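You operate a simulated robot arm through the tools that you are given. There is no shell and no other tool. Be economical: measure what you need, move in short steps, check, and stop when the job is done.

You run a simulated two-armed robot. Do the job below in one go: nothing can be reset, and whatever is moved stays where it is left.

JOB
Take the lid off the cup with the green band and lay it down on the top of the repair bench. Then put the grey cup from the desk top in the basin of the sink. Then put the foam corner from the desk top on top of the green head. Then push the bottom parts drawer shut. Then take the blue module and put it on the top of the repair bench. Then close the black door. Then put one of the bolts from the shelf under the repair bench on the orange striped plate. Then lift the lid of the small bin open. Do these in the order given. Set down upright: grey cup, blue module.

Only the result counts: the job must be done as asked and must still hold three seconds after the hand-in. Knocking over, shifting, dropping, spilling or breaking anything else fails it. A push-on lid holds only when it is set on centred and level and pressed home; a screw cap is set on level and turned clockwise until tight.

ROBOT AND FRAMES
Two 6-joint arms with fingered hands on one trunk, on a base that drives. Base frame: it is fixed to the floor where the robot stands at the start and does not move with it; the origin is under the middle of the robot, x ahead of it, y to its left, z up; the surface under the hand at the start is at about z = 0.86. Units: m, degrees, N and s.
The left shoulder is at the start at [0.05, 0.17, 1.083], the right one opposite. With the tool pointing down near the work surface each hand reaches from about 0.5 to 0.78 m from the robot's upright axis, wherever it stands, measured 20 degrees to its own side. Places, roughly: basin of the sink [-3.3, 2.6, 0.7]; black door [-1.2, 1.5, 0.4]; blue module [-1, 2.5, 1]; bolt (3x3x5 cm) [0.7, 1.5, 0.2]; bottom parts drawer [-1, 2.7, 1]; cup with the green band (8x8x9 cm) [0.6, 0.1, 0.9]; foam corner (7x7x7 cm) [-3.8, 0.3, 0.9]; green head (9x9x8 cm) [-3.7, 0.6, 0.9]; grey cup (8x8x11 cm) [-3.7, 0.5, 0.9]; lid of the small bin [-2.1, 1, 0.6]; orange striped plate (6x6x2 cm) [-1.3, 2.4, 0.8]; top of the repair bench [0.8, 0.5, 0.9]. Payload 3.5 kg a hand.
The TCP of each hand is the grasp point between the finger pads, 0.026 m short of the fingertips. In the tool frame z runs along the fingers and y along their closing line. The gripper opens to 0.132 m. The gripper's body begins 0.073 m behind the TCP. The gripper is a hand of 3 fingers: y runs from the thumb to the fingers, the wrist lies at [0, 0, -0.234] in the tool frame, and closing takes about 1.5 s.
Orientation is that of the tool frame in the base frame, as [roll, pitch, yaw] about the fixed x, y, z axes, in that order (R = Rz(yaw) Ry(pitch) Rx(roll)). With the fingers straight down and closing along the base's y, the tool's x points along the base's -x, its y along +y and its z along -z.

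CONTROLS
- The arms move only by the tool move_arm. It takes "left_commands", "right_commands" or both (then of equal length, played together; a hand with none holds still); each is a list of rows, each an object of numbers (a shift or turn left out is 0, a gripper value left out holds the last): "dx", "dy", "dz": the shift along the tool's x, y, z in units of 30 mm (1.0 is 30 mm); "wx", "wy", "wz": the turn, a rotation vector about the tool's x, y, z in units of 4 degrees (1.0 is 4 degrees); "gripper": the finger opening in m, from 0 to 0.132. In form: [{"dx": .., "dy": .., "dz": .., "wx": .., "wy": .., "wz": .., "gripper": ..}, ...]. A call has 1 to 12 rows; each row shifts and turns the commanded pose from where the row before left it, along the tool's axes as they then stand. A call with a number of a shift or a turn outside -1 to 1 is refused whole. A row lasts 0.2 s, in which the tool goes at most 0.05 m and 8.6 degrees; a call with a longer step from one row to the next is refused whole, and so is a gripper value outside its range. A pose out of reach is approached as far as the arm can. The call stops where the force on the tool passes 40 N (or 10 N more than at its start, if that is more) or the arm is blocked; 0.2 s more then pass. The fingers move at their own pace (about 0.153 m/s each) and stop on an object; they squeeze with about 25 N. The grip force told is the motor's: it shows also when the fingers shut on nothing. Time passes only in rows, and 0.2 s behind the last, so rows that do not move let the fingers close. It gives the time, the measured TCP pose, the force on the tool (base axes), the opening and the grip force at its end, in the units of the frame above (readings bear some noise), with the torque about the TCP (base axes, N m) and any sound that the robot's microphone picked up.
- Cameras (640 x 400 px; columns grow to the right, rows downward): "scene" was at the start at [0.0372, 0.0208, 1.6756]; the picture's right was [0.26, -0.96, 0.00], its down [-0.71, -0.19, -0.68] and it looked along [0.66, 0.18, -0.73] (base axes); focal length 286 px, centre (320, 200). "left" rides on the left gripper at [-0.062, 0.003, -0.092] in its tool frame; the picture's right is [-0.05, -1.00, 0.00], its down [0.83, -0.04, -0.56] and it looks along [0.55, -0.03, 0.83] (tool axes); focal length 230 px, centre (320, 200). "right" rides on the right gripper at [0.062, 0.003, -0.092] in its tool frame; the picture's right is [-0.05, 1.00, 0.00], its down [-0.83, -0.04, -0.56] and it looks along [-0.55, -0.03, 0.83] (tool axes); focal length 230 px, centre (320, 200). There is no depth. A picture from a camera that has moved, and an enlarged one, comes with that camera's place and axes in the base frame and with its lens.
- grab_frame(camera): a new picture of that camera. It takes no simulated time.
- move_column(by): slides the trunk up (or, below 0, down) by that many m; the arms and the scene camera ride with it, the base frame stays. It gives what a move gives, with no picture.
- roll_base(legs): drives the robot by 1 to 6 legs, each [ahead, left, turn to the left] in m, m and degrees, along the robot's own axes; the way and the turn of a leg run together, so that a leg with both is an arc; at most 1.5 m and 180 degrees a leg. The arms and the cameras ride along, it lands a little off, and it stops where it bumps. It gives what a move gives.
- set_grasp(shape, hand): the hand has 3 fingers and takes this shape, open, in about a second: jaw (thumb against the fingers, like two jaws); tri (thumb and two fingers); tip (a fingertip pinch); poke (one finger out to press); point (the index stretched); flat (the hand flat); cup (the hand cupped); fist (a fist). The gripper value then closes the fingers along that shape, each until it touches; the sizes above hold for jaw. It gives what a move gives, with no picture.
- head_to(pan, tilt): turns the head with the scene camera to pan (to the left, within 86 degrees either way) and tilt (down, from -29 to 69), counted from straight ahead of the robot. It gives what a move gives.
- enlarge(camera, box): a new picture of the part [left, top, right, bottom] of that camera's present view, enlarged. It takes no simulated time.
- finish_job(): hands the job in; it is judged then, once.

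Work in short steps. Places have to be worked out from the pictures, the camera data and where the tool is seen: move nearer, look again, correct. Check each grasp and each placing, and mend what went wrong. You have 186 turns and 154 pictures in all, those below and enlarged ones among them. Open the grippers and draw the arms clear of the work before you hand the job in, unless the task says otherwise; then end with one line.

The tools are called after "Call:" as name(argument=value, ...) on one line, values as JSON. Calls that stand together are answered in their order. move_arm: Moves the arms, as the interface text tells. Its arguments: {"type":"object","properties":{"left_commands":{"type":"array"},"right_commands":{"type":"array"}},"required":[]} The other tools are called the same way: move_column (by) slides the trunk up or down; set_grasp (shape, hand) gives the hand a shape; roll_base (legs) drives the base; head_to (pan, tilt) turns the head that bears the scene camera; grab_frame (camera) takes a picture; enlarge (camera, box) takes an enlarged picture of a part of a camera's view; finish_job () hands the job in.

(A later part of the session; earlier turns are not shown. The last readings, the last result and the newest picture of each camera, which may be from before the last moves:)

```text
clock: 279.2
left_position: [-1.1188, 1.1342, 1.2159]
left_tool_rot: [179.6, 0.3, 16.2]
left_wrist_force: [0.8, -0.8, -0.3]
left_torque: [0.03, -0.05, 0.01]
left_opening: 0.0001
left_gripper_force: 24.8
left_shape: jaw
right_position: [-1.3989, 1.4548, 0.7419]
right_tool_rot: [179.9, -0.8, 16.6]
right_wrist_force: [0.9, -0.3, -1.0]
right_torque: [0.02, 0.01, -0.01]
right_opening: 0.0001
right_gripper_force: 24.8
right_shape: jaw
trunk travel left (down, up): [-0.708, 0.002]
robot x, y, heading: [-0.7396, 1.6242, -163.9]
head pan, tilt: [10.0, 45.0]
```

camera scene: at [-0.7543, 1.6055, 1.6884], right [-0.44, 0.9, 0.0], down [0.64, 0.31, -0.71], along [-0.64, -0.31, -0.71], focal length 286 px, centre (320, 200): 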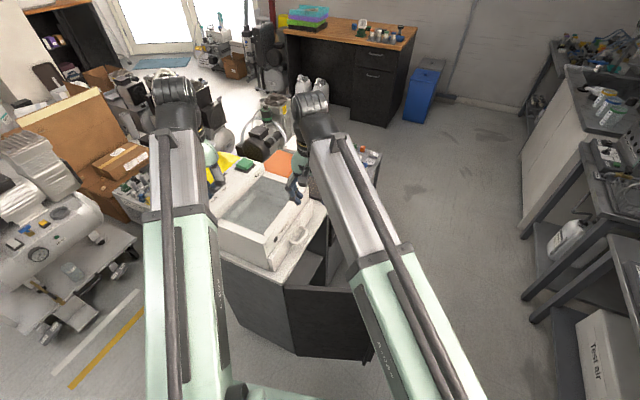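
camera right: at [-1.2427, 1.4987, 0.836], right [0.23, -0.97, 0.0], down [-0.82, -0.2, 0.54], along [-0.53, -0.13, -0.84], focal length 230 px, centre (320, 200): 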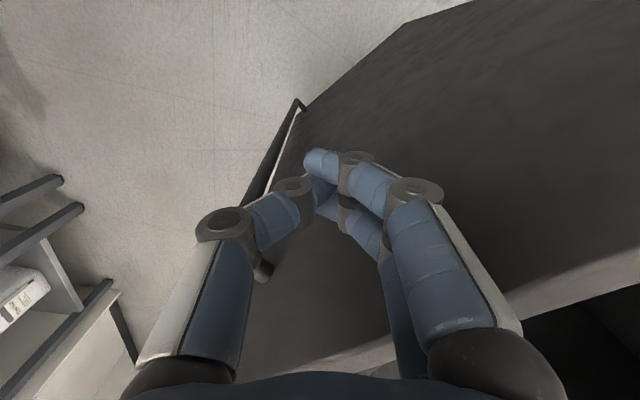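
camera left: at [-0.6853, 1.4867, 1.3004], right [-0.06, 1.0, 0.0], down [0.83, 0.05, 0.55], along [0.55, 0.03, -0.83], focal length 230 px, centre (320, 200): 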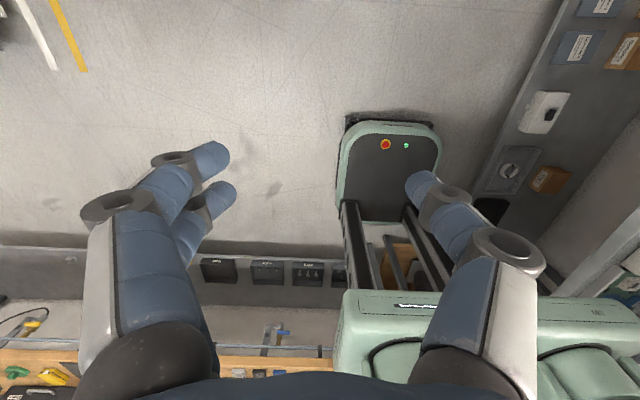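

Continuing the arc until the door meets the cabinet.

Call:
move_arm(right_commands=[{"dx": -0.467, "dy": 0.823}, {"dx": -0.467, "dy": 0.823}, {"dx": -0.467, "dy": 0.823}, {"dx": -0.357, "dy": 0.8}, {"dx": -0.357, "dy": 0.8}, {"dx": -0.3, "dy": 0.7}, {"dx": -0.2, "dy": 0.5}, {}])

Call:
grab_frame(camera="right")

```text
clock: 281.0
left_position: [-1.1174, 1.1345, 1.2174]
left_tool_rot: [179.7, 0.4, 16.3]
left_wrist_force: [0.6, 0.3, -0.3]
left_torque: [0.02, 0.0, -0.02]
left_opening: 0.0001
left_gripper_force: 25.3
left_shape: jaw
right_position: [-1.339, 1.3471, 0.7787]
right_tool_rot: [179.9, -0.6, 16.6]
right_wrist_force: [-1.1, -0.2, 0.5]
right_torque: [0.0, -0.02, -0.01]
right_opening: 0.0001
right_gripper_force: 24.8
right_shape: jaw
right hand out of reach, approached as far as the arm can: row 1, 2, 3, 4, 5, 6, 7
trunk travel left (down, up): [-0.708, 0.002]
robot x, y, heading: [-0.7386, 1.6241, -164.3]
head pan, tilt: [10.0, 45.0]
```

```text
44 pictures are left
camera right: at [-1.2793, 1.3617, 0.8729], right [0.24, -0.97, 0.0], down [-0.81, -0.2, 0.55], along [-0.53, -0.13, -0.84], focal length 230 px, centre (320, 200)
```

right: 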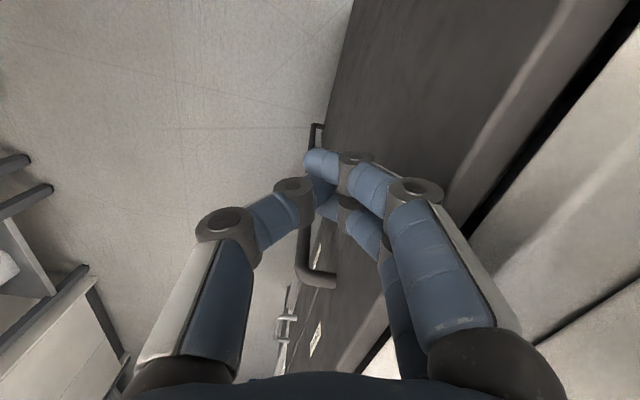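

Nearly closed. I finish the push by strafing the base south a little.

Call:
roll_base(legs=[[0, 0.07, 0]])

Call:
grab_frame(camera="right")

```text
clock: 281.9
left_position: [-1.1079, 1.0987, 1.2181]
left_tool_rot: [179.8, 0.4, 16.1]
left_wrist_force: [-0.1, 0.1, -0.2]
left_torque: [0.0, 0.0, -0.05]
left_opening: 0.0
left_gripper_force: 25.0
left_shape: jaw
right_position: [-1.3322, 1.3244, 0.7809]
right_tool_rot: [-179.1, -0.9, 15.9]
right_wrist_force: [1.7, 9.0, 7.4]
right_torque: [-0.38, 0.05, 0.03]
right_opening: 0.0001
right_gripper_force: 24.8
right_shape: jaw
trunk travel left (down, up): [-0.708, 0.002]
robot x, y, heading: [-0.7285, 1.59, -164.4]
head pan, tilt: [10.0, 45.0]
stopped in leg 1: the force on the tool passed its limit at 74 N (the readings are from after the stop); the commanded pose is now the measured one
```

```text
43 pictures are left
camera right: at [-1.273, 1.3374, 0.8748], right [0.23, -0.97, -0.02], down [-0.82, -0.2, 0.54], along [-0.53, -0.11, -0.84], focal length 230 px, centre (320, 200)
```

right: 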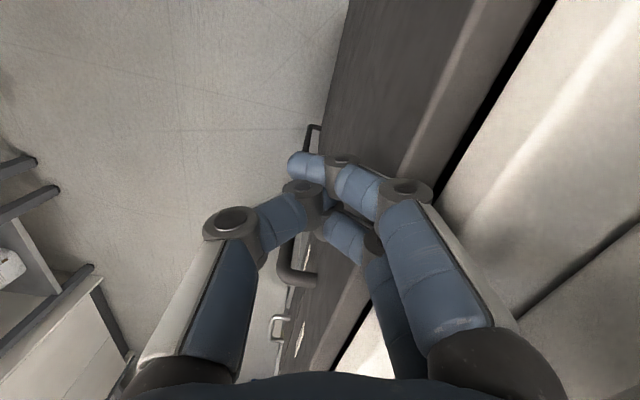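

Hard stop (74 N): the door seems shut. I strafe away, raise the hand and verify with the head camera.

Call:
roll_base(legs=[[0, -0.12, 0]])

Call:
move_arm(right_commands=[{"dz": -1}, {"dz": -1}, {"dz": -1}, {"dz": -1}, {"dz": -1}, {"dz": -1}, {"dz": -1}, {"dz": -1}, {"dz": -1}, {"dz": -1}, {"dz": -1}, {"dz": -1}])

Call:
head_to(pan=25, tilt=45)

Call:
grab_frame(camera="scene")

```text
clock: 283.2
left_position: [-1.1409, 1.2148, 1.217]
left_tool_rot: [179.7, 0.4, 16.0]
left_wrist_force: [0.8, 1.4, 0.1]
left_torque: [-0.03, -0.01, -0.05]
left_opening: 0.0002
left_gripper_force: 25.3
left_shape: jaw
right_position: [-1.3644, 1.4391, 0.7813]
right_tool_rot: [-179.2, -0.9, 16.1]
right_wrist_force: [0.3, -0.3, 1.3]
right_torque: [-0.05, -0.01, 0.0]
right_opening: 0.0
right_gripper_force: 25.0
right_shape: jaw
trunk travel left (down, up): [-0.708, 0.002]
robot x, y, heading: [-0.7587, 1.7046, -164.1]
head pan, tilt: [10.0, 45.0]
```

```text
clock: 285.8
left_position: [-1.1413, 1.2133, 1.2169]
left_tool_rot: [179.7, 0.4, 16.0]
left_wrist_force: [0.7, 0.6, -0.3]
left_torque: [0.01, 0.0, -0.01]
left_opening: 0.0002
left_gripper_force: 24.9
left_shape: jaw
right_position: [-1.3677, 1.432, 1.1405]
right_tool_rot: [-179.0, -0.9, 16.2]
right_wrist_force: [1.1, -1.3, 1.2]
right_torque: [-0.01, -0.01, -0.02]
right_opening: 0.0
right_gripper_force: 24.6
right_shape: jaw
trunk travel left (down, up): [-0.708, 0.002]
robot x, y, heading: [-0.7575, 1.7068, -164.1]
head pan, tilt: [10.0, 45.0]
```

```text
clock: 286.5
left_position: [-1.1407, 1.2135, 1.2167]
left_tool_rot: [179.7, 0.4, 16.0]
left_wrist_force: [0.2, -0.3, 0.6]
left_torque: [0.04, 0.0, 0.02]
left_opening: 0.0
left_gripper_force: 24.6
left_shape: jaw
right_position: [-1.3695, 1.4317, 1.1394]
right_tool_rot: [-179.1, -1.0, 16.0]
right_wrist_force: [0.2, 0.3, -0.4]
right_torque: [-0.03, 0.01, 0.03]
right_opening: 0.0
right_gripper_force: 25.1
right_shape: jaw
trunk travel left (down, up): [-0.708, 0.002]
robot x, y, heading: [-0.7574, 1.7059, -164.3]
head pan, tilt: [25.0, 45.0]
```

```text
42 pictures are left
camera scene: at [-0.7837, 1.6617, 1.6884], right [-0.65, 0.76, 0.0], down [0.54, 0.46, -0.71], along [-0.54, -0.46, -0.71], focal length 286 px, centre (320, 200)
```

scene: 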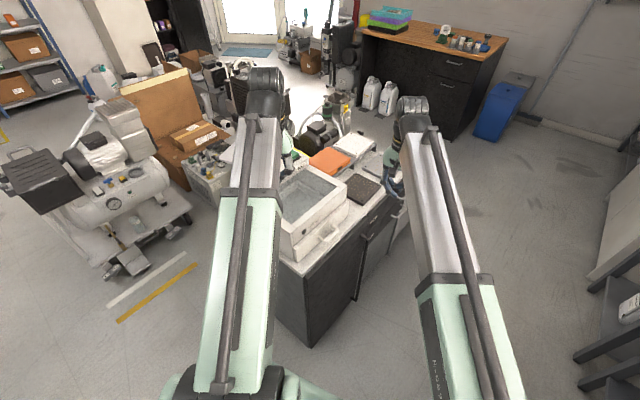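

Call:
enlarge(camera="scene", box=[270, 150, 430, 310])

```text
2.50 times, centred on (350, 230) of scene
camera zoom: at [-0.7837, 1.6617, 1.6884], right [-0.65, 0.76, 0.0], down [0.54, 0.46, -0.71], along [-0.54, -0.46, -0.71], focal length 715 px, centre (245, 125)
```

zoom: 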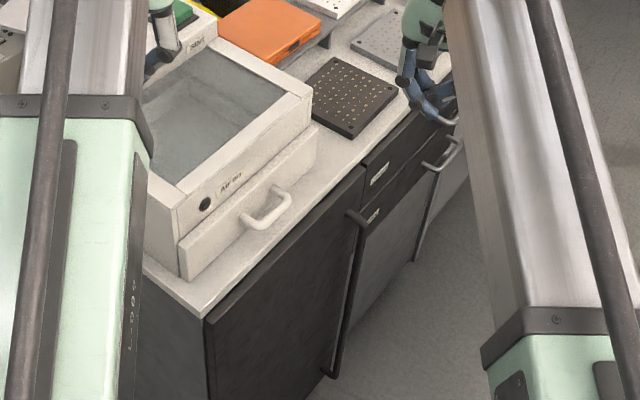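

The door is flush shut. Next, the bolts: I raise the right hand, turn toward the repair bench and look underneath it.

Call:
move_arm(right_commands=[{"dz": -0.9, "dx": 0.5}, {"dz": -0.8, "dx": 0.5}, {"dx": 0.5}, {"dx": 0.5}, {}])

Call:
roll_base(legs=[[0, 0, -100], [0, 0, -95.5], [0.5, -0.5, 0]])

Call:
head_to(pan=15, tilt=45)

Call:
grab_frame(camera="scene")

```text
clock: 287.7
left_position: [-1.1407, 1.2132, 1.2169]
left_tool_rot: [179.7, 0.4, 16.2]
left_wrist_force: [0.3, -0.3, -1.3]
left_torque: [-0.04, 0.05, 0.01]
left_opening: 0.0
left_gripper_force: 24.7
left_shape: jaw
right_position: [-1.3107, 1.4467, 1.193]
right_tool_rot: [-179.1, -1.0, 16.1]
right_wrist_force: [0.4, 0.2, -0.1]
right_torque: [0.0, 0.01, 0.03]
right_opening: 0.0
right_gripper_force: 24.6
right_shape: jaw
trunk travel left (down, up): [-0.708, 0.002]
robot x, y, heading: [-0.7608, 1.7007, -164.0]
head pan, tilt: [25.0, 45.0]
```

```text
clock: 299.9
left_position: [0.2445, 1.5674, 1.2161]
left_tool_rot: [179.6, 0.4, 179.9]
left_wrist_force: [0.2, -0.4, -0.2]
left_torque: [0.0, 0.01, 0.01]
left_opening: 0.0
left_gripper_force: 25.2
left_shape: jaw
right_position: [0.3425, 1.2965, 1.1922]
right_tool_rot: [-179.2, -1.0, 179.9]
right_wrist_force: [-0.4, 0.1, -0.4]
right_torque: [-0.03, 0.03, -0.04]
right_opening: 0.0
right_gripper_force: 24.8
right_shape: jaw
trunk travel left (down, up): [-0.708, 0.002]
robot x, y, heading: [-0.2552, 1.2044, -0.2]
head pan, tilt: [25.0, 45.0]
```

```text
clock: 300.6
left_position: [0.2418, 1.5666, 1.2173]
left_tool_rot: [179.8, 0.4, 179.9]
left_wrist_force: [-0.3, -0.4, 0.1]
left_torque: [0.03, 0.0, 0.03]
left_opening: 0.0
left_gripper_force: 24.7
left_shape: jaw
right_position: [0.3434, 1.2952, 1.1922]
right_tool_rot: [-179.1, -0.9, 179.9]
right_wrist_force: [-0.3, 0.0, -0.7]
right_torque: [0.02, 0.0, 0.0]
right_opening: 0.0001
right_gripper_force: 24.7
right_shape: jaw
trunk travel left (down, up): [-0.708, 0.002]
robot x, y, heading: [-0.2601, 1.1986, -0.0]
head pan, tilt: [15.0, 45.0]
```

```text
40 pictures are left
camera scene: at [-0.219, 1.2226, 1.6884], right [0.25, -0.97, 0.0], down [-0.68, -0.18, -0.71], along [0.68, 0.18, -0.71], focal length 286 px, centre (320, 200)
```

scene: 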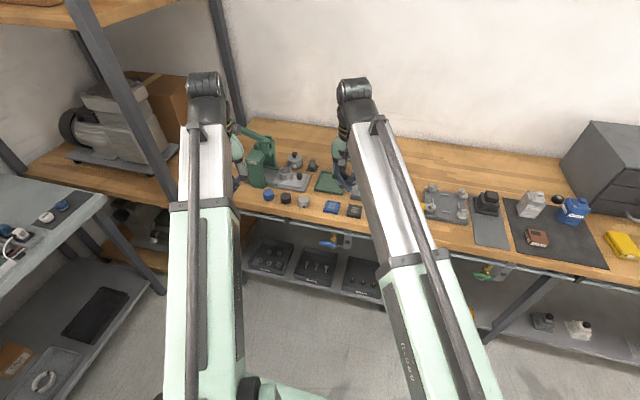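

Call:
enlarge(camera="scene", box=[240, 220, 400, 310])

```text
4.00 times, centred on (320, 265) of scene
camera zoom: at [-0.219, 1.2226, 1.6884], right [0.25, -0.97, 0.0], down [-0.68, -0.18, -0.71], along [0.68, 0.18, -0.71], focal length 1144 px, centre (320, -60)
```

zoom: 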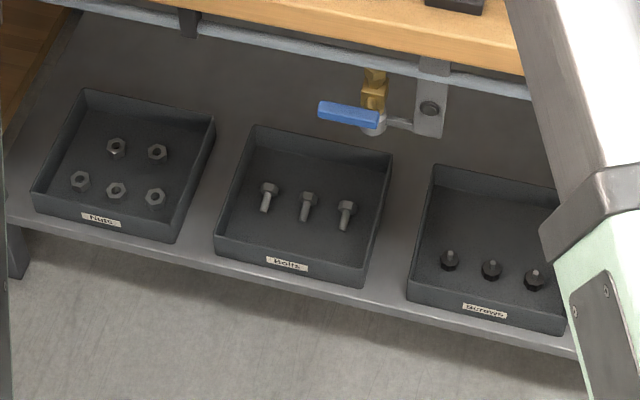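

The middle tray holds the bolts, near (0.67, 1.49). I'll swing the right arm aside, then lower the trunk so the left hand can reach under the bench.

Call:
move_arm(right_commands=[{"dx": 0.5, "dy": -1}, {"dx": 0.5, "dy": -1}, {"dx": 0.5, "dy": -1}, {"dx": 0.5, "dy": -1}, {"dx": 0.5, "dy": -1}, {"dx": 0.5, "dy": -1}, {"dx": 0.5, "dy": -1}, {"dx": 0.5, "dy": -1}, {"dx": 0.5, "dy": -1}, {"dx": 0.5, "dy": -1}, {"dx": 0.5, "dy": -1}, {"dx": 0.5, "dy": -1}], left_commands=[{"gripper": 0.07}, {}, {}, {}, {}, {}, {}, {}, {}, {}, {}, {}])

Call:
move_arm(right_commands=[{"dx": 0.4, "dy": -1}, {"dx": 0.4, "dy": -1}, {"dx": 0.4, "dy": -1}, {"dx": 0.4, "dy": -1}, {"dx": 0.4, "dy": -1}, {"dx": 0.4, "dy": -1}, {"dx": 0.4, "dy": -1}, {"dx": 0.4, "dy": -1}, {}])

Call:
move_column(by=-0.65)

```text
clock: 303.2
left_position: [0.2431, 1.5663, 1.2175]
left_tool_rot: [179.7, 0.4, 179.9]
left_wrist_force: [-0.1, 0.1, 0.2]
left_torque: [0.04, -0.01, 0.0]
left_opening: 0.0694
left_gripper_force: 0.0
left_shape: jaw
right_position: [0.1745, 0.9352, 1.1732]
right_tool_rot: [-179.0, -0.7, 179.9]
right_wrist_force: [0.2, -0.5, 0.2]
right_torque: [0.04, 0.02, 0.02]
right_opening: 0.0
right_gripper_force: 24.9
right_shape: jaw
right hand out of reach, approached as far as the arm can: row 8, 9, 10, 11, 12
trunk travel left (down, up): [-0.708, 0.002]
robot x, y, heading: [-0.256, 1.2016, -0.3]
head pan, tilt: [15.0, 45.0]
```

```text
clock: 305.2
left_position: [0.2442, 1.5687, 1.2167]
left_tool_rot: [179.7, 0.3, 179.9]
left_wrist_force: [-1.1, -0.1, 0.2]
left_torque: [0.01, -0.02, 0.0]
left_opening: 0.0696
left_gripper_force: 0.1
left_shape: jaw
right_position: [0.0791, 0.6954, 1.1784]
right_tool_rot: [-179.0, -0.9, 179.8]
right_wrist_force: [0.2, -0.8, -0.5]
right_torque: [0.02, 0.01, -0.02]
right_opening: 0.0
right_gripper_force: 25.3
right_shape: jaw
trunk travel left (down, up): [-0.708, 0.002]
robot x, y, heading: [-0.2589, 1.2025, 0.0]
head pan, tilt: [15.0, 45.0]
```

```text
refused: -0.65 is not a number from -0.4 to 0.4
```

Call:
move_column(by=-0.35)

Call:
move_column(by=-0.3)

Call:
move_arm(left_commands=[{"dz": 1}, {"dz": 1}, {"dz": 1}, {"dz": 1}, {"dz": 1}, {"dz": 1}, {"dz": 0.6}, {"dy": -0.8}, {"dy": -0.8}, {}])

Call:
head_to(pan=20, tilt=35)

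Call:
grab_frame(camera="scene")

```text
clock: 308.6
left_position: [0.2427, 1.5664, 0.8684]
left_tool_rot: [179.7, 0.3, 179.9]
left_wrist_force: [0.4, 0.4, 0.5]
left_torque: [-0.01, 0.0, 0.01]
left_opening: 0.0695
left_gripper_force: 0.0
left_shape: jaw
right_position: [0.0797, 0.6944, 0.8293]
right_tool_rot: [-179.1, -0.9, 179.9]
right_wrist_force: [0.2, 0.5, 0.6]
right_torque: [0.03, 0.0, 0.0]
right_opening: 0.0
right_gripper_force: 25.1
right_shape: jaw
trunk travel left (down, up): [-0.358, 0.352]
robot x, y, heading: [-0.2607, 1.2023, -0.2]
head pan, tilt: [15.0, 45.0]
```

```text
clock: 311.6
left_position: [0.2437, 1.5671, 0.5669]
left_tool_rot: [179.7, 0.4, 179.9]
left_wrist_force: [0.4, -0.1, 0.5]
left_torque: [0.0, -0.01, -0.03]
left_opening: 0.0696
left_gripper_force: 0.1
left_shape: jaw
right_position: [0.0784, 0.6943, 0.5269]
right_tool_rot: [-179.2, -1.0, 179.9]
right_wrist_force: [0.1, 0.4, 0.4]
right_torque: [-0.01, 0.02, 0.01]
right_opening: 0.0
right_gripper_force: 25.4
right_shape: jaw
trunk travel left (down, up): [-0.058, 0.652]
robot x, y, heading: [-0.2599, 1.2009, -0.3]
head pan, tilt: [15.0, 45.0]
```

```text
clock: 313.8
left_position: [0.2454, 1.5195, 0.3688]
left_tool_rot: [179.7, 0.4, 179.9]
left_wrist_force: [-0.1, -0.1, -0.6]
left_torque: [0.01, 0.03, 0.01]
left_opening: 0.0696
left_gripper_force: 0.1
left_shape: jaw
right_position: [0.0784, 0.6945, 0.5278]
right_tool_rot: [-179.0, -0.9, 179.9]
right_wrist_force: [0.3, -1.2, 0.6]
right_torque: [-0.02, 0.01, 0.02]
right_opening: 0.0
right_gripper_force: 24.9
right_shape: jaw
trunk travel left (down, up): [-0.058, 0.652]
robot x, y, heading: [-0.2526, 1.2042, -0.4]
head pan, tilt: [15.0, 45.0]
```

```text
clock: 314.5
left_position: [0.2454, 1.5201, 0.3685]
left_tool_rot: [179.8, 0.3, -180.0]
left_wrist_force: [-0.2, -0.7, -0.1]
left_torque: [-0.01, 0.02, -0.01]
left_opening: 0.07
left_gripper_force: 0.1
left_shape: jaw
right_position: [0.0788, 0.6946, 0.5287]
right_tool_rot: [-179.1, -0.9, 179.8]
right_wrist_force: [-0.1, 0.3, -0.2]
right_torque: [0.0, 0.0, -0.01]
right_opening: 0.0
right_gripper_force: 25.3
right_shape: jaw
trunk travel left (down, up): [-0.058, 0.652]
robot x, y, heading: [-0.2559, 1.2026, -0.2]
head pan, tilt: [20.0, 35.0]
```

```text
38 pictures are left
camera scene: at [-0.2147, 1.2314, 1.0531], right [0.34, -0.94, 0.0], down [-0.54, -0.19, -0.82], along [0.77, 0.28, -0.57], focal length 286 px, centre (320, 200)
```

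scene: 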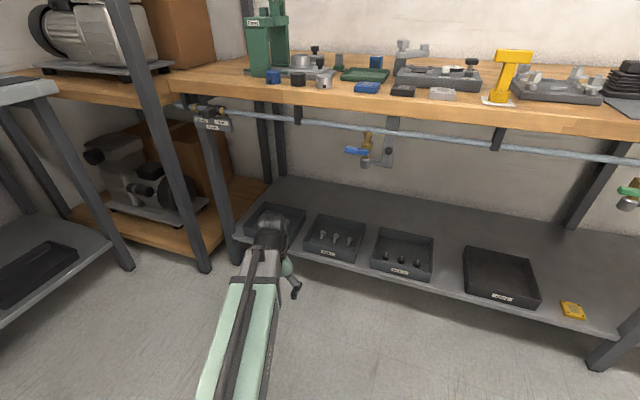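

Call:
enlarge(camera="scene", box=[270, 200, 400, 290])

```text
4.44 times, centred on (335, 245) of scene
camera zoom: at [-0.2147, 1.2314, 1.0531], right [0.34, -0.94, 0.0], down [-0.54, -0.19, -0.82], along [0.77, 0.28, -0.57], focal length 1271 px, centre (253, 0)
```

zoom: 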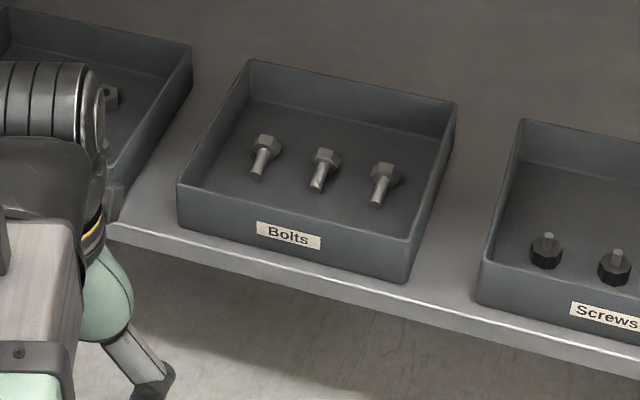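

The bolts lie near (0.62, 1.47, 0.25). I drive 0.3 m forward, reaching under the bench with the left hand, then extend over the tray and look.

Call:
roll_base(legs=[[0.3, 0, 0]])

Call:
move_arm(left_commands=[{"dx": -0.8, "dy": -0.4}, {"dx": -0.8, "dy": -0.4}, {"dx": -0.8, "dy": -0.4}, {"dx": -0.5, "dy": -0.4}, {}])

Call:
grab_frame(camera="left")

Call:
grab_frame(camera="scene")

```text
clock: 316.6
left_position: [0.5481, 1.517, 0.3685]
left_tool_rot: [179.7, 0.4, -180.0]
left_wrist_force: [0.6, 0.1, -0.2]
left_torque: [-0.01, 0.02, 0.0]
left_opening: 0.0698
left_gripper_force: 0.0
left_shape: jaw
right_position: [0.3813, 0.6923, 0.5266]
right_tool_rot: [-179.1, -0.9, 179.9]
right_wrist_force: [0.5, -0.1, 0.0]
right_torque: [-0.01, 0.01, -0.02]
right_opening: 0.0
right_gripper_force: 25.3
right_shape: jaw
trunk travel left (down, up): [-0.058, 0.652]
robot x, y, heading: [0.0438, 1.1983, -0.5]
head pan, tilt: [20.0, 35.0]
```

```text
clock: 317.8
left_position: [0.635, 1.469, 0.3689]
left_tool_rot: [179.7, 0.5, -180.0]
left_wrist_force: [-0.1, 0.4, -0.4]
left_torque: [0.03, 0.04, 0.03]
left_opening: 0.0698
left_gripper_force: 0.0
left_shape: jaw
right_position: [0.3812, 0.6927, 0.5283]
right_tool_rot: [-179.1, -0.9, 179.9]
right_wrist_force: [-0.1, 1.4, 0.1]
right_torque: [0.0, -0.03, 0.03]
right_opening: 0.0
right_gripper_force: 25.2
right_shape: jaw
trunk travel left (down, up): [-0.058, 0.652]
robot x, y, heading: [0.0455, 1.1978, -0.6]
head pan, tilt: [20.0, 35.0]
```

```text
36 pictures are left
camera left: at [0.6969, 1.4714, 0.4625], right [0.05, -1.0, 0.0], down [-0.83, -0.04, 0.55], along [-0.55, -0.02, -0.84], focal length 230 px, centre (320, 200)
```

left: 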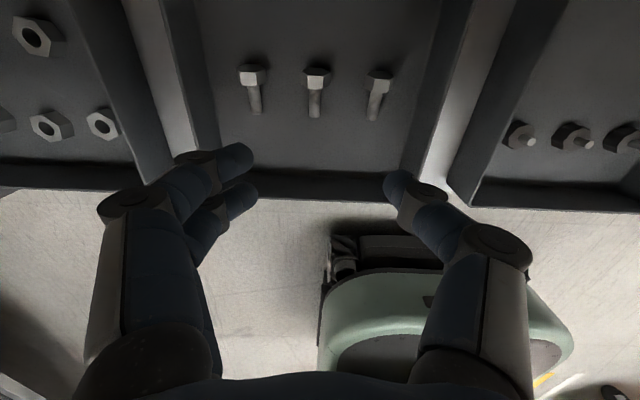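

```text
35 pictures are left
camera scene: at [0.0883, 1.2296, 1.0532], right [0.34, -0.94, 0.0], down [-0.54, -0.19, -0.82], along [0.77, 0.28, -0.57], focal length 286 px, centre (320, 200)
```

scene: 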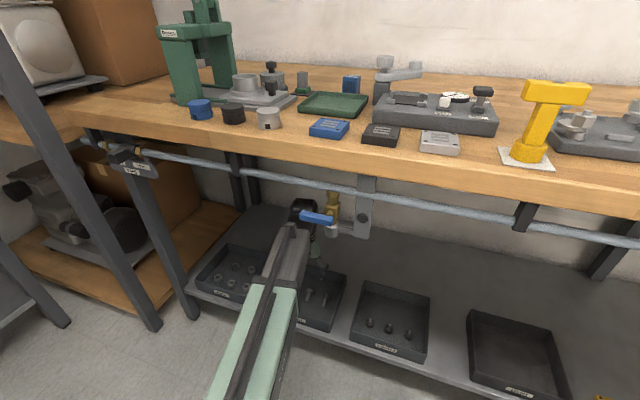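

The bolts are lying with heads toward +x. I'll align with the middle one and descend partway, then re-measure.

Call:
move_arm(left_commands=[{"dx": -0.6, "dy": 0.25}, {"dx": -0.6}, {"dz": 0.9}, {"dz": 0.9}, {"dz": 0.9}, {}])

Call:
grab_frame(camera="left")

```text
clock: 319.2
left_position: [0.6727, 1.4779, 0.288]
left_tool_rot: [179.7, 0.4, 179.9]
left_wrist_force: [0.2, 0.5, -0.2]
left_torque: [-0.01, -0.01, 0.02]
left_opening: 0.0694
left_gripper_force: 0.0
left_shape: jaw
right_position: [0.3811, 0.693, 0.5291]
right_tool_rot: [-179.2, -0.9, 179.9]
right_wrist_force: [0.6, 0.5, -0.2]
right_torque: [0.0, 0.0, 0.0]
right_opening: 0.0001
right_gripper_force: 25.0
right_shape: jaw
trunk travel left (down, up): [-0.058, 0.652]
robot x, y, heading: [0.0445, 1.1988, -0.3]
head pan, tilt: [20.0, 35.0]
```

```text
34 pictures are left
camera left: at [0.733, 1.4804, 0.3817], right [0.05, -1.0, 0.0], down [-0.83, -0.04, 0.55], along [-0.55, -0.02, -0.84], focal length 230 px, centre (320, 200)
```

left: 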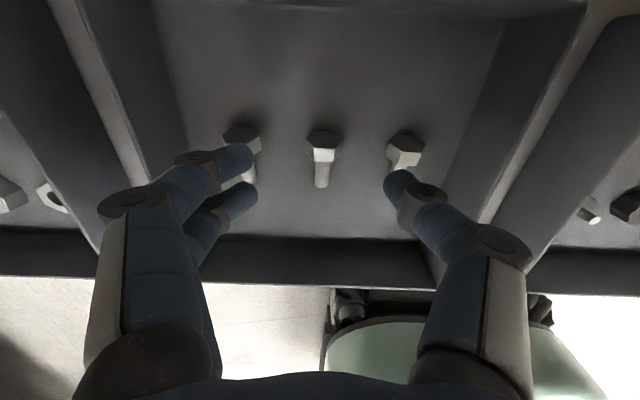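

Re-measured: bolt head at about (0.674, 1.475, 0.215), tray floor ≈0.20. Narrow the opening to 0.05, descend to z≈0.232 and close.

Call:
move_arm(left_commands=[{"gripper": 0.048, "dy": -0.1}, {}, {"dz": 0.6}, {"dz": 0.6}, {"dz": 0.4}, {"dz": 0.25}, {}])

Call:
grab_frame(camera="left")

```text
clock: 320.8
left_position: [0.6718, 1.474, 0.2316]
left_tool_rot: [179.6, 0.4, 179.9]
left_wrist_force: [-0.3, -0.2, 0.2]
left_torque: [0.01, -0.02, 0.01]
left_opening: 0.0485
left_gripper_force: 0.1
left_shape: jaw
right_position: [0.3816, 0.6922, 0.5284]
right_tool_rot: [-179.1, -1.0, 179.8]
right_wrist_force: [-0.9, -0.7, 0.5]
right_torque: [0.0, 0.02, -0.01]
right_opening: 0.0001
right_gripper_force: 24.6
right_shape: jaw
trunk travel left (down, up): [-0.058, 0.652]
robot x, y, heading: [0.0461, 1.1973, -0.6]
head pan, tilt: [20.0, 35.0]
```

```text
33 pictures are left
camera left: at [0.7336, 1.4775, 0.3262], right [0.05, -1.0, 0.0], down [-0.83, -0.04, 0.55], along [-0.55, -0.02, -0.84], focal length 230 px, centre (320, 200)
```

left: 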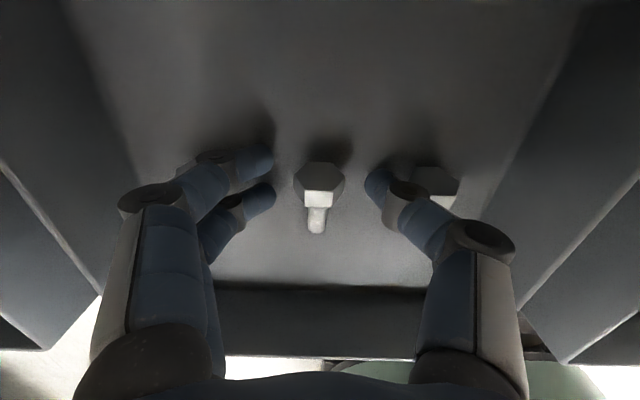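

The bolt's head is right between the fingertips. Closing and lifting a little.

Call:
move_arm(left_commands=[{"gripper": 0.0}, {}, {}, {"dz": -0.3}, {"dz": -0.5}, {"dz": -0.9}, {"dz": -0.9}, {"dz": -0.9}, {}])

Call:
grab_frame(camera="left")

```text
clock: 322.8
left_position: [0.6716, 1.4731, 0.3382]
left_tool_rot: [179.7, 0.4, 179.8]
left_wrist_force: [0.8, -0.3, -1.5]
left_torque: [0.04, 0.02, 0.01]
left_opening: 0.0166
left_gripper_force: 25.5
left_shape: jaw
right_position: [0.3818, 0.6928, 0.5278]
right_tool_rot: [-179.1, -0.8, 179.8]
right_wrist_force: [0.3, -0.2, 0.6]
right_torque: [0.04, -0.02, -0.03]
right_opening: 0.0
right_gripper_force: 24.9
right_shape: jaw
trunk travel left (down, up): [-0.058, 0.652]
robot x, y, heading: [0.0433, 1.1991, -0.4]
head pan, tilt: [20.0, 35.0]
```

```text
32 pictures are left
camera left: at [0.7329, 1.4765, 0.4311], right [0.05, -1.0, 0.0], down [-0.83, -0.04, 0.55], along [-0.55, -0.02, -0.84], focal length 230 px, centre (320, 200)
```

left: 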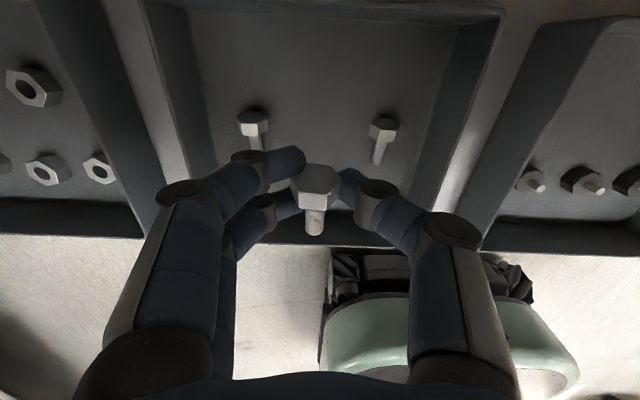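

Bolt held. Now I withdraw from under the bench and raise the trunk.

Call:
move_arm(left_commands=[{"dz": -0.5, "dx": 0.8}, {"dz": -0.5, "dx": 0.8}, {"dx": 0.8}, {"dx": 0.8}, {"dx": 0.8}, {}])

Call:
roll_base(legs=[[-0.4, 0, 0]])

Call:
move_column(by=0.38)

Call:
move_column(by=0.26)

```text
clock: 324.2
left_position: [0.5509, 1.4717, 0.3654]
left_tool_rot: [179.7, 0.4, 179.9]
left_wrist_force: [0.2, 0.3, -2.3]
left_torque: [-0.01, 0.01, 0.0]
left_opening: 0.0164
left_gripper_force: 25.2
left_shape: jaw
right_position: [0.3815, 0.6917, 0.527]
right_tool_rot: [-179.0, -0.9, 179.9]
right_wrist_force: [-0.2, -0.4, -0.3]
right_torque: [0.02, 0.0, -0.02]
right_opening: 0.0
right_gripper_force: 25.1
right_shape: jaw
trunk travel left (down, up): [-0.058, 0.652]
robot x, y, heading: [0.0449, 1.1984, -0.5]
head pan, tilt: [20.0, 35.0]
```

```text
clock: 326.7
left_position: [0.1481, 1.4765, 0.3675]
left_tool_rot: [179.7, 0.3, 179.9]
left_wrist_force: [-0.6, 0.1, -0.9]
left_torque: [-0.02, -0.03, -0.04]
left_opening: 0.0166
left_gripper_force: 25.1
left_shape: jaw
right_position: [-0.0216, 0.6951, 0.5271]
right_tool_rot: [-179.1, -0.9, 179.9]
right_wrist_force: [-0.7, 0.3, -0.8]
right_torque: [0.0, -0.02, 0.01]
right_opening: 0.0001
right_gripper_force: 25.2
right_shape: jaw
trunk travel left (down, up): [-0.058, 0.652]
robot x, y, heading: [-0.3583, 1.2015, -0.2]
head pan, tilt: [20.0, 35.0]
```

```text
clock: 330.4
left_position: [0.148, 1.4772, 0.7464]
left_tool_rot: [179.7, 0.4, 179.9]
left_wrist_force: [0.5, -0.5, -1.3]
left_torque: [-0.03, 0.05, 0.0]
left_opening: 0.0162
left_gripper_force: 24.9
left_shape: jaw
right_position: [-0.0217, 0.696, 0.9087]
right_tool_rot: [-179.1, -0.9, 179.8]
right_wrist_force: [1.0, 0.1, 0.0]
right_torque: [0.01, -0.01, -0.01]
right_opening: 0.0
right_gripper_force: 24.9
right_shape: jaw
trunk travel left (down, up): [-0.438, 0.272]
robot x, y, heading: [-0.3577, 1.2021, -0.6]
head pan, tilt: [20.0, 35.0]
```

```text
clock: 333.1
left_position: [0.1471, 1.4762, 1.0066]
left_tool_rot: [179.7, 0.5, 180.0]
left_wrist_force: [0.7, 0.2, -0.4]
left_torque: [0.04, -0.02, -0.02]
left_opening: 0.0165
left_gripper_force: 25.3
left_shape: jaw
right_position: [-0.0208, 0.6961, 1.1663]
right_tool_rot: [-179.0, -0.9, 179.9]
right_wrist_force: [1.1, 1.3, 0.0]
right_torque: [0.01, 0.0, 0.01]
right_opening: 0.0
right_gripper_force: 24.8
right_shape: jaw
trunk travel left (down, up): [-0.698, 0.012]
robot x, y, heading: [-0.3567, 1.2031, -0.3]
head pan, tilt: [20.0, 35.0]
```

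Raising the left hand and tucking the right; then I go to the lower bench with the plates, facing north.

Call:
move_arm(left_commands=[{"dz": -1}, {"dz": -1}, {"dz": -1}, {"dz": -1}, {"dz": -1}, {"dz": -1}, {}, {}, {}, {}, {}, {}], right_commands=[{"dx": -0.5, "dy": 0.95}, {"dx": -0.5, "dy": 0.95}, {"dx": -0.5, "dy": 0.95}, {"dx": -0.5, "dy": 0.95}, {"dx": -0.5, "dy": 0.95}, {"dx": -0.5, "dy": 0.95}, {"dx": -0.5, "dy": 0.95}, {"dx": -0.5, "dy": 0.95}, {"dx": -0.5, "dy": 0.95}, {"dy": 0.95}, {"dy": 0.5}, {}])

Call:
roll_base(legs=[[0, 0, 90], [0.57, 0, 0], [0, 0.72, 0]])

Call:
head_to(pan=15, tilt=48)

Call:
grab_frame(camera="scene")

Call:
grab_frame(camera="left")

```text
clock: 335.6
left_position: [0.1465, 1.4749, 1.1846]
left_tool_rot: [179.7, 0.4, 179.9]
left_wrist_force: [-0.2, 0.1, -0.5]
left_torque: [0.0, 0.01, -0.01]
left_opening: 0.0164
left_gripper_force: 25.1
left_shape: jaw
right_position: [0.1129, 0.9945, 1.1608]
right_tool_rot: [-179.1, -0.8, 179.9]
right_wrist_force: [0.8, -0.3, -0.9]
right_torque: [-0.01, -0.01, 0.02]
right_opening: 0.0002
right_gripper_force: 25.0
right_shape: jaw
trunk travel left (down, up): [-0.698, 0.012]
robot x, y, heading: [-0.3598, 1.2049, -0.2]
head pan, tilt: [20.0, 35.0]
```

```text
clock: 346.4
left_position: [-1.3837, 2.2578, 1.186]
left_tool_rot: [179.8, 0.4, -88.5]
left_wrist_force: [-0.8, 0.6, -1.4]
left_torque: [0.02, -0.03, 0.02]
left_opening: 0.0152
left_gripper_force: 25.0
left_shape: jaw
right_position: [-0.9019, 2.2374, 1.1621]
right_tool_rot: [-179.1, -0.9, -88.5]
right_wrist_force: [-0.1, -0.2, -0.6]
right_torque: [-0.02, -0.01, 0.01]
right_opening: 0.0003
right_gripper_force: 24.6
right_shape: jaw
trunk travel left (down, up): [-0.698, 0.012]
robot x, y, heading: [-1.0939, 1.762, 90.9]
head pan, tilt: [20.0, 35.0]
```

```text
clock: 347.1
left_position: [-1.3836, 2.2579, 1.1861]
left_tool_rot: [179.7, 0.4, -88.5]
left_wrist_force: [-0.5, -0.1, -0.4]
left_torque: [-0.03, 0.02, 0.01]
left_opening: 0.0153
left_gripper_force: 25.3
left_shape: jaw
right_position: [-0.9007, 2.2378, 1.1607]
right_tool_rot: [-179.1, -0.9, -88.5]
right_wrist_force: [0.5, -0.9, -0.1]
right_torque: [0.0, 0.0, -0.02]
right_opening: 0.0
right_gripper_force: 24.5
right_shape: jaw
trunk travel left (down, up): [-0.698, 0.012]
robot x, y, heading: [-1.0944, 1.7611, 91.3]
head pan, tilt: [15.0, 48.0]
```

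```text
31 pictures are left
camera scene: at [-1.1166, 1.7964, 1.6742], right [0.96, 0.28, 0.0], down [0.21, -0.71, -0.67], along [-0.19, 0.64, -0.74], focal length 286 px, centre (320, 200)
```

scene: 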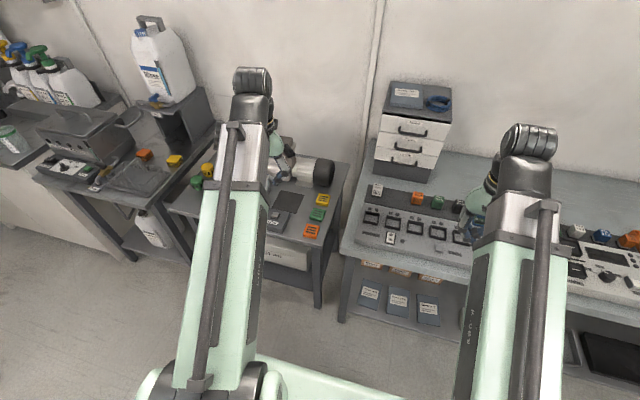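

```text
30 pictures are left
camera left: at [-1.387, 2.3189, 1.2796], right [1.0, 0.08, 0.0], down [0.07, -0.83, 0.55], along [0.04, -0.55, -0.84], focal length 230 px, centre (320, 200)
```

left: 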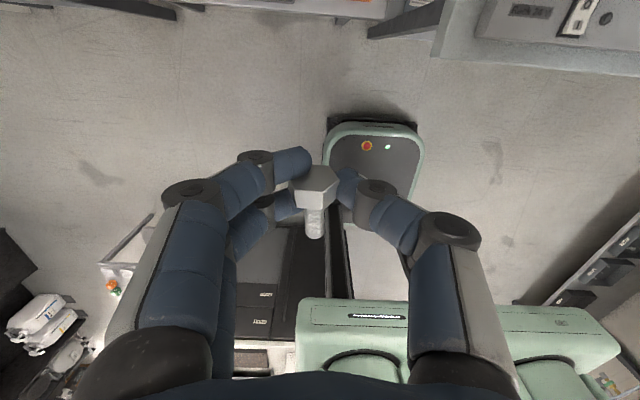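

Triangulated plate centre ≈ (-1.343, 2.42), top z≈0.75. Moving the bolt over it at z≈1.0 and looking.

Call:
move_arm(left_commands=[{"dx": -0.95, "dy": -0.25}, {"dx": -0.95, "dy": -0.25}, {"dx": -0.95, "dy": -0.25}, {"dx": -0.95, "dy": -0.25}, {"dx": -0.95, "dy": -0.25}, {"dx": -0.95, "dy": -0.25}, {"dz": 1}, {"dz": 1}, {"dz": 1}, {"dz": 1}, {"dz": 1}, {}])

Call:
grab_frame(camera="left")

```text
clock: 349.7
left_position: [-1.3419, 2.4318, 1.0352]
left_tool_rot: [179.7, 0.4, -88.6]
left_wrist_force: [-0.4, 0.1, -0.8]
left_torque: [0.03, 0.01, -0.04]
left_opening: 0.0154
left_gripper_force: 25.4
left_shape: jaw
right_position: [-0.9005, 2.2385, 1.1616]
right_tool_rot: [-179.2, -0.9, -88.5]
right_wrist_force: [0.5, -0.3, 0.4]
right_torque: [0.03, 0.01, 0.0]
right_opening: 0.0001
right_gripper_force: 24.9
right_shape: jaw
trunk travel left (down, up): [-0.698, 0.012]
robot x, y, heading: [-1.0937, 1.7648, 91.4]
head pan, tilt: [15.0, 48.0]
```

```text
29 pictures are left
camera left: at [-1.3466, 2.4918, 1.1298], right [1.0, 0.08, 0.0], down [0.07, -0.83, 0.55], along [0.04, -0.55, -0.84], focal length 230 px, centre (320, 200)
```

left: 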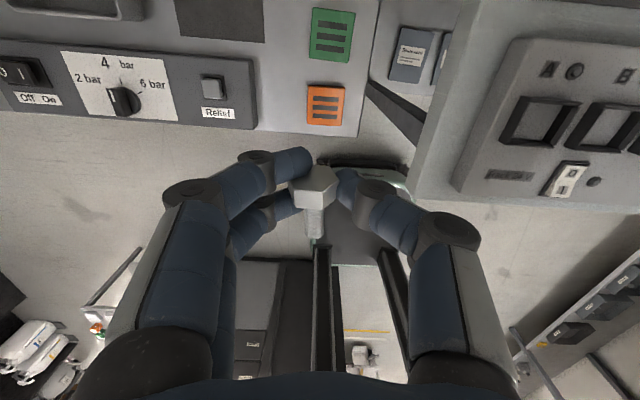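

Plate at (-1.335, 2.418, ~0.745). Small correction, then descend to z≈0.81.

Call:
move_arm(left_commands=[{"dx": 0.12, "dy": -0.23}, {"dz": 1}, {"dz": 1}, {"dz": 1}, {"dz": 1}, {"dz": 1}, {"dz": 1}, {"dz": 0.9}, {"dz": 0.5}, {}])

Call:
grab_frame(camera="left")

```text
clock: 351.9
left_position: [-1.3362, 2.4289, 0.8155]
left_tool_rot: [179.7, 0.4, -88.5]
left_wrist_force: [0.2, -0.4, -0.6]
left_torque: [0.01, 0.02, 0.01]
left_opening: 0.0146
left_gripper_force: 24.9
left_shape: jaw
right_position: [-0.9014, 2.2379, 1.1609]
right_tool_rot: [-179.0, -0.8, -88.5]
right_wrist_force: [0.3, 0.0, 1.0]
right_torque: [0.01, 0.03, -0.01]
right_opening: 0.0001
right_gripper_force: 25.3
right_shape: jaw
trunk travel left (down, up): [-0.698, 0.012]
robot x, y, heading: [-1.0963, 1.7606, 91.3]
head pan, tilt: [15.0, 48.0]
```

```text
28 pictures are left
camera left: at [-1.341, 2.4899, 0.9087], right [1.0, 0.08, 0.0], down [0.07, -0.83, 0.55], along [0.04, -0.55, -0.84], focal length 230 px, centre (320, 200)
```

left: 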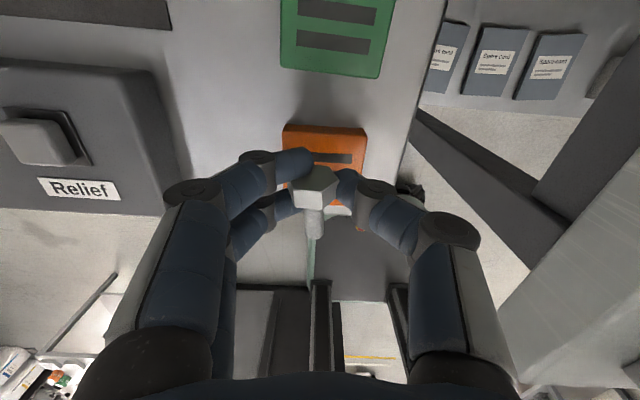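

The plate's extent fits the bolt; shifting 7 mm and lowering gently to contact.

Call:
move_arm(left_commands=[{"dx": 0.25}, {"dz": 0.4}, {"dz": 0.4}, {"dz": 0.15}, {"dz": 0.1}, {"dz": 0.1}, {}])

```text
clock: 353.0
left_position: [-1.3375, 2.424, 0.7932]
left_tool_rot: [179.8, 0.7, -88.5]
left_wrist_force: [1.0, -4.3, 23.7]
left_torque: [-0.26, -0.11, 0.03]
left_opening: 0.0176
left_gripper_force: 25.3
left_shape: jaw
right_position: [-0.9015, 2.2353, 1.1623]
right_tool_rot: [-179.2, -0.9, -88.4]
right_wrist_force: [0.5, 0.8, -0.2]
right_torque: [-0.01, -0.05, -0.03]
right_opening: 0.0
right_gripper_force: 25.5
right_shape: jaw
trunk travel left (down, up): [-0.698, 0.012]
robot x, y, heading: [-1.0948, 1.7605, 91.4]
head pan, tilt: [15.0, 48.0]
stopped in row 5 (left hand): the force on the tool passed its limit at 45 N (the readings are from after the stop); the commanded pose is now the measured one
```

Call:
enlarge(camera="left", box=[220, 110, 420, 260])

```text
2.67 times, centred on (320, 185) of left
camera zoom: at [-1.3414, 2.483, 0.8869], right [1.0, 0.08, 0.0], down [0.07, -0.84, 0.54], along [0.04, -0.54, -0.84], focal length 614 px, centre (320, 240)
```

zoom: 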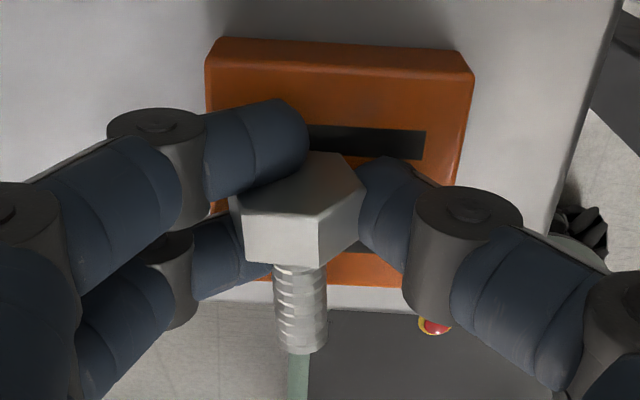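

The fingers are touching the plate (top ≈0.767); the bolt is ~1 cm too far forward. Lift slightly, shift +y 13 mm, and set down.

Call:
move_arm(left_commands=[{"dz": -0.25}, {"dx": -0.22}, {"dx": -0.22}, {"dz": 0.08}, {"dz": 0.06}, {}])

Call:
enlarge(camera="left", box=[220, 110, 420, 260])

```text
clock: 354.4
left_position: [-1.3385, 2.4363, 0.7931]
left_tool_rot: [179.7, 0.7, -88.4]
left_wrist_force: [-0.6, 0.6, 4.2]
left_torque: [-0.1, 0.06, -0.01]
left_opening: 0.0159
left_gripper_force: 25.1
left_shape: jaw
right_position: [-0.9014, 2.2374, 1.1616]
right_tool_rot: [-179.1, -0.9, -88.5]
right_wrist_force: [-0.7, 0.6, -0.6]
right_torque: [0.01, -0.03, 0.03]
right_opening: 0.0
right_gripper_force: 24.5
right_shape: jaw
trunk travel left (down, up): [-0.698, 0.012]
robot x, y, heading: [-1.0954, 1.7626, 91.1]
head pan, tilt: [15.0, 48.0]
```

```text
2.67 times, centred on (320, 185) of left
camera zoom: at [-1.3422, 2.497, 0.8879], right [1.0, 0.08, 0.0], down [0.07, -0.84, 0.54], along [0.04, -0.54, -0.84], focal length 614 px, centre (320, 240)
```

zoom: 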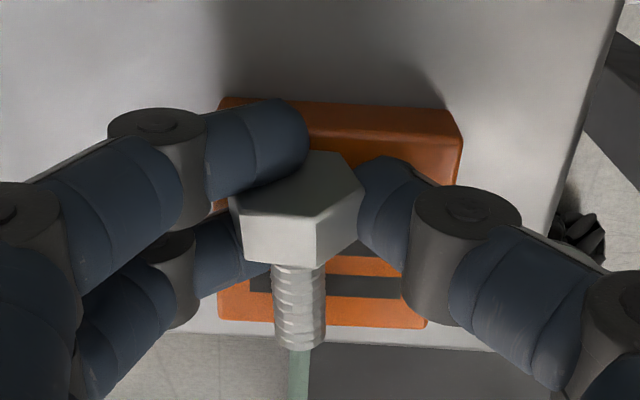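

The bolt lies over the plate and is in contact. Releasing.

Call:
move_arm(left_commands=[{"gripper": 0.03}, {}, {"gripper": 0.05}, {}, {}, {"dz": -0.4}, {"dz": -0.9}, {"dz": -1}, {"dz": -1}, {"dz": -1}, {}])

Call:
enlarge(camera="left", box=[240, 60, 400, 180])

```text
clock: 356.8
left_position: [-1.3368, 2.435, 0.9224]
left_tool_rot: [179.7, 0.8, -88.4]
left_wrist_force: [0.3, -0.4, -0.5]
left_torque: [0.05, -0.01, -0.01]
left_opening: 0.0496
left_gripper_force: 0.1
left_shape: jaw
right_position: [-0.9015, 2.237, 1.1614]
right_tool_rot: [-179.1, -0.8, -88.5]
right_wrist_force: [-0.6, 0.2, -0.5]
right_torque: [-0.02, 0.0, 0.0]
right_opening: 0.0
right_gripper_force: 25.3
right_shape: jaw
trunk travel left (down, up): [-0.698, 0.012]
robot x, y, heading: [-1.0985, 1.76, 91.2]
head pan, tilt: [15.0, 48.0]
```

```text
3.33 times, centred on (320, 120) of left
camera zoom: at [-1.3416, 2.495, 1.016], right [1.0, 0.08, 0.0], down [0.07, -0.84, 0.55], along [0.04, -0.54, -0.84], focal length 767 px, centre (320, 467)
```

zoom: 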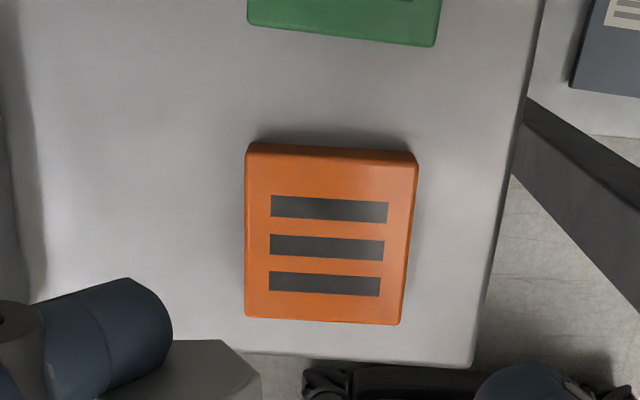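

The bolt isn't on the plate—it seems to be still at the fingers. Looking at the full view.

Call:
grab_frame(camera="left")

```text
24 pictures are left
camera left: at [-1.3416, 2.495, 1.016], right [1.0, 0.08, 0.0], down [0.07, -0.84, 0.55], along [0.04, -0.54, -0.84], focal length 230 px, centre (320, 200)
```

left: 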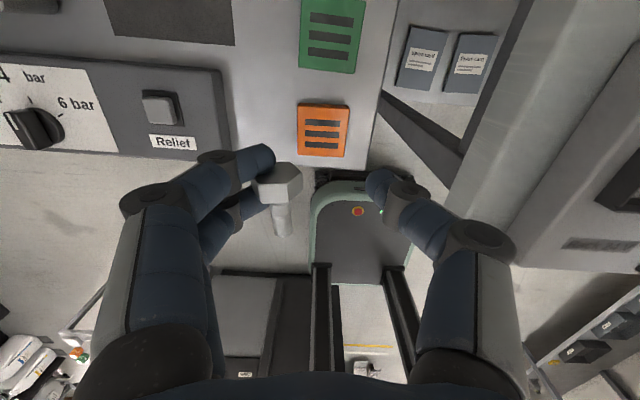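

Call:
enlarge(camera="left", box=[190, 120, 350, 260])

```text
2.86 times, centred on (270, 190) of left
camera zoom: at [-1.3416, 2.495, 1.016], right [1.0, 0.08, 0.0], down [0.07, -0.84, 0.55], along [0.04, -0.54, -0.84], focal length 657 px, centre (463, 229)
```

zoom: 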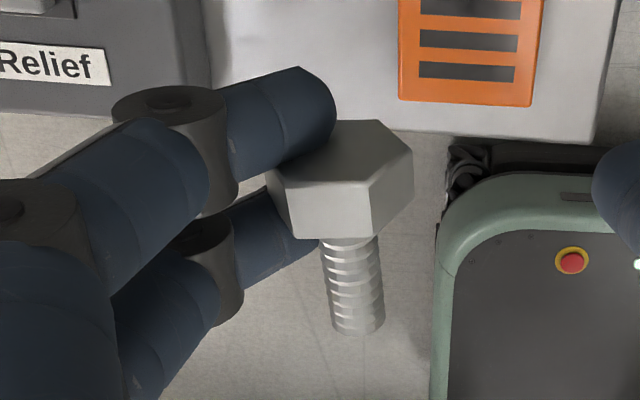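

The bolt's head is wedged between the two fingers. I'll bring it down onto the plate centre and change the hand shape to spread the fingers, releasing it there.

Call:
move_arm(left_commands=[{"dy": -0.79}, {"dz": 0.9}, {"dz": 0.9}, {"dz": 0.9}, {"dz": 0.9}, {"dz": 0.4}, {"dz": 0.1}, {"dz": 0.1}, {}])

Call:
grab_frame(camera="left")

```text
clock: 358.8
left_position: [-1.3151, 2.4372, 0.7957]
left_tool_rot: [179.6, 0.7, -88.5]
left_wrist_force: [-0.6, 0.1, -0.7]
left_torque: [0.01, -0.02, 0.01]
left_opening: 0.0497
left_gripper_force: 0.1
left_shape: jaw
right_position: [-0.9006, 2.2378, 1.1614]
right_tool_rot: [-179.0, -0.8, -88.6]
right_wrist_force: [-1.1, 0.3, -0.3]
right_torque: [0.03, -0.01, -0.03]
right_opening: 0.0001
right_gripper_force: 25.0
right_shape: jaw
trunk travel left (down, up): [-0.698, 0.012]
robot x, y, heading: [-1.0978, 1.7637, 91.3]
head pan, tilt: [15.0, 48.0]
```

```text
22 pictures are left
camera left: at [-1.3183, 2.4976, 0.8895], right [1.0, 0.08, 0.0], down [0.07, -0.84, 0.55], along [0.04, -0.54, -0.84], focal length 230 px, centre (320, 200)
```

left: 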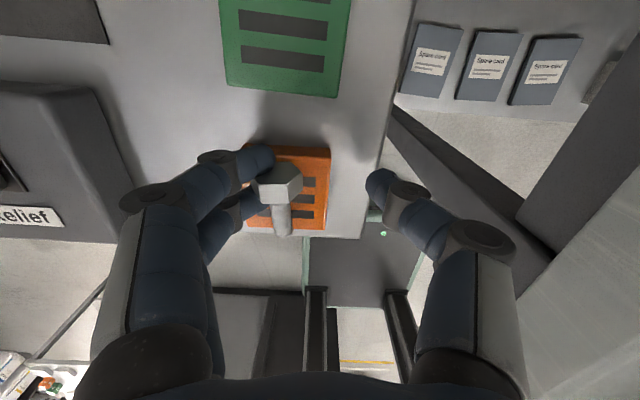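

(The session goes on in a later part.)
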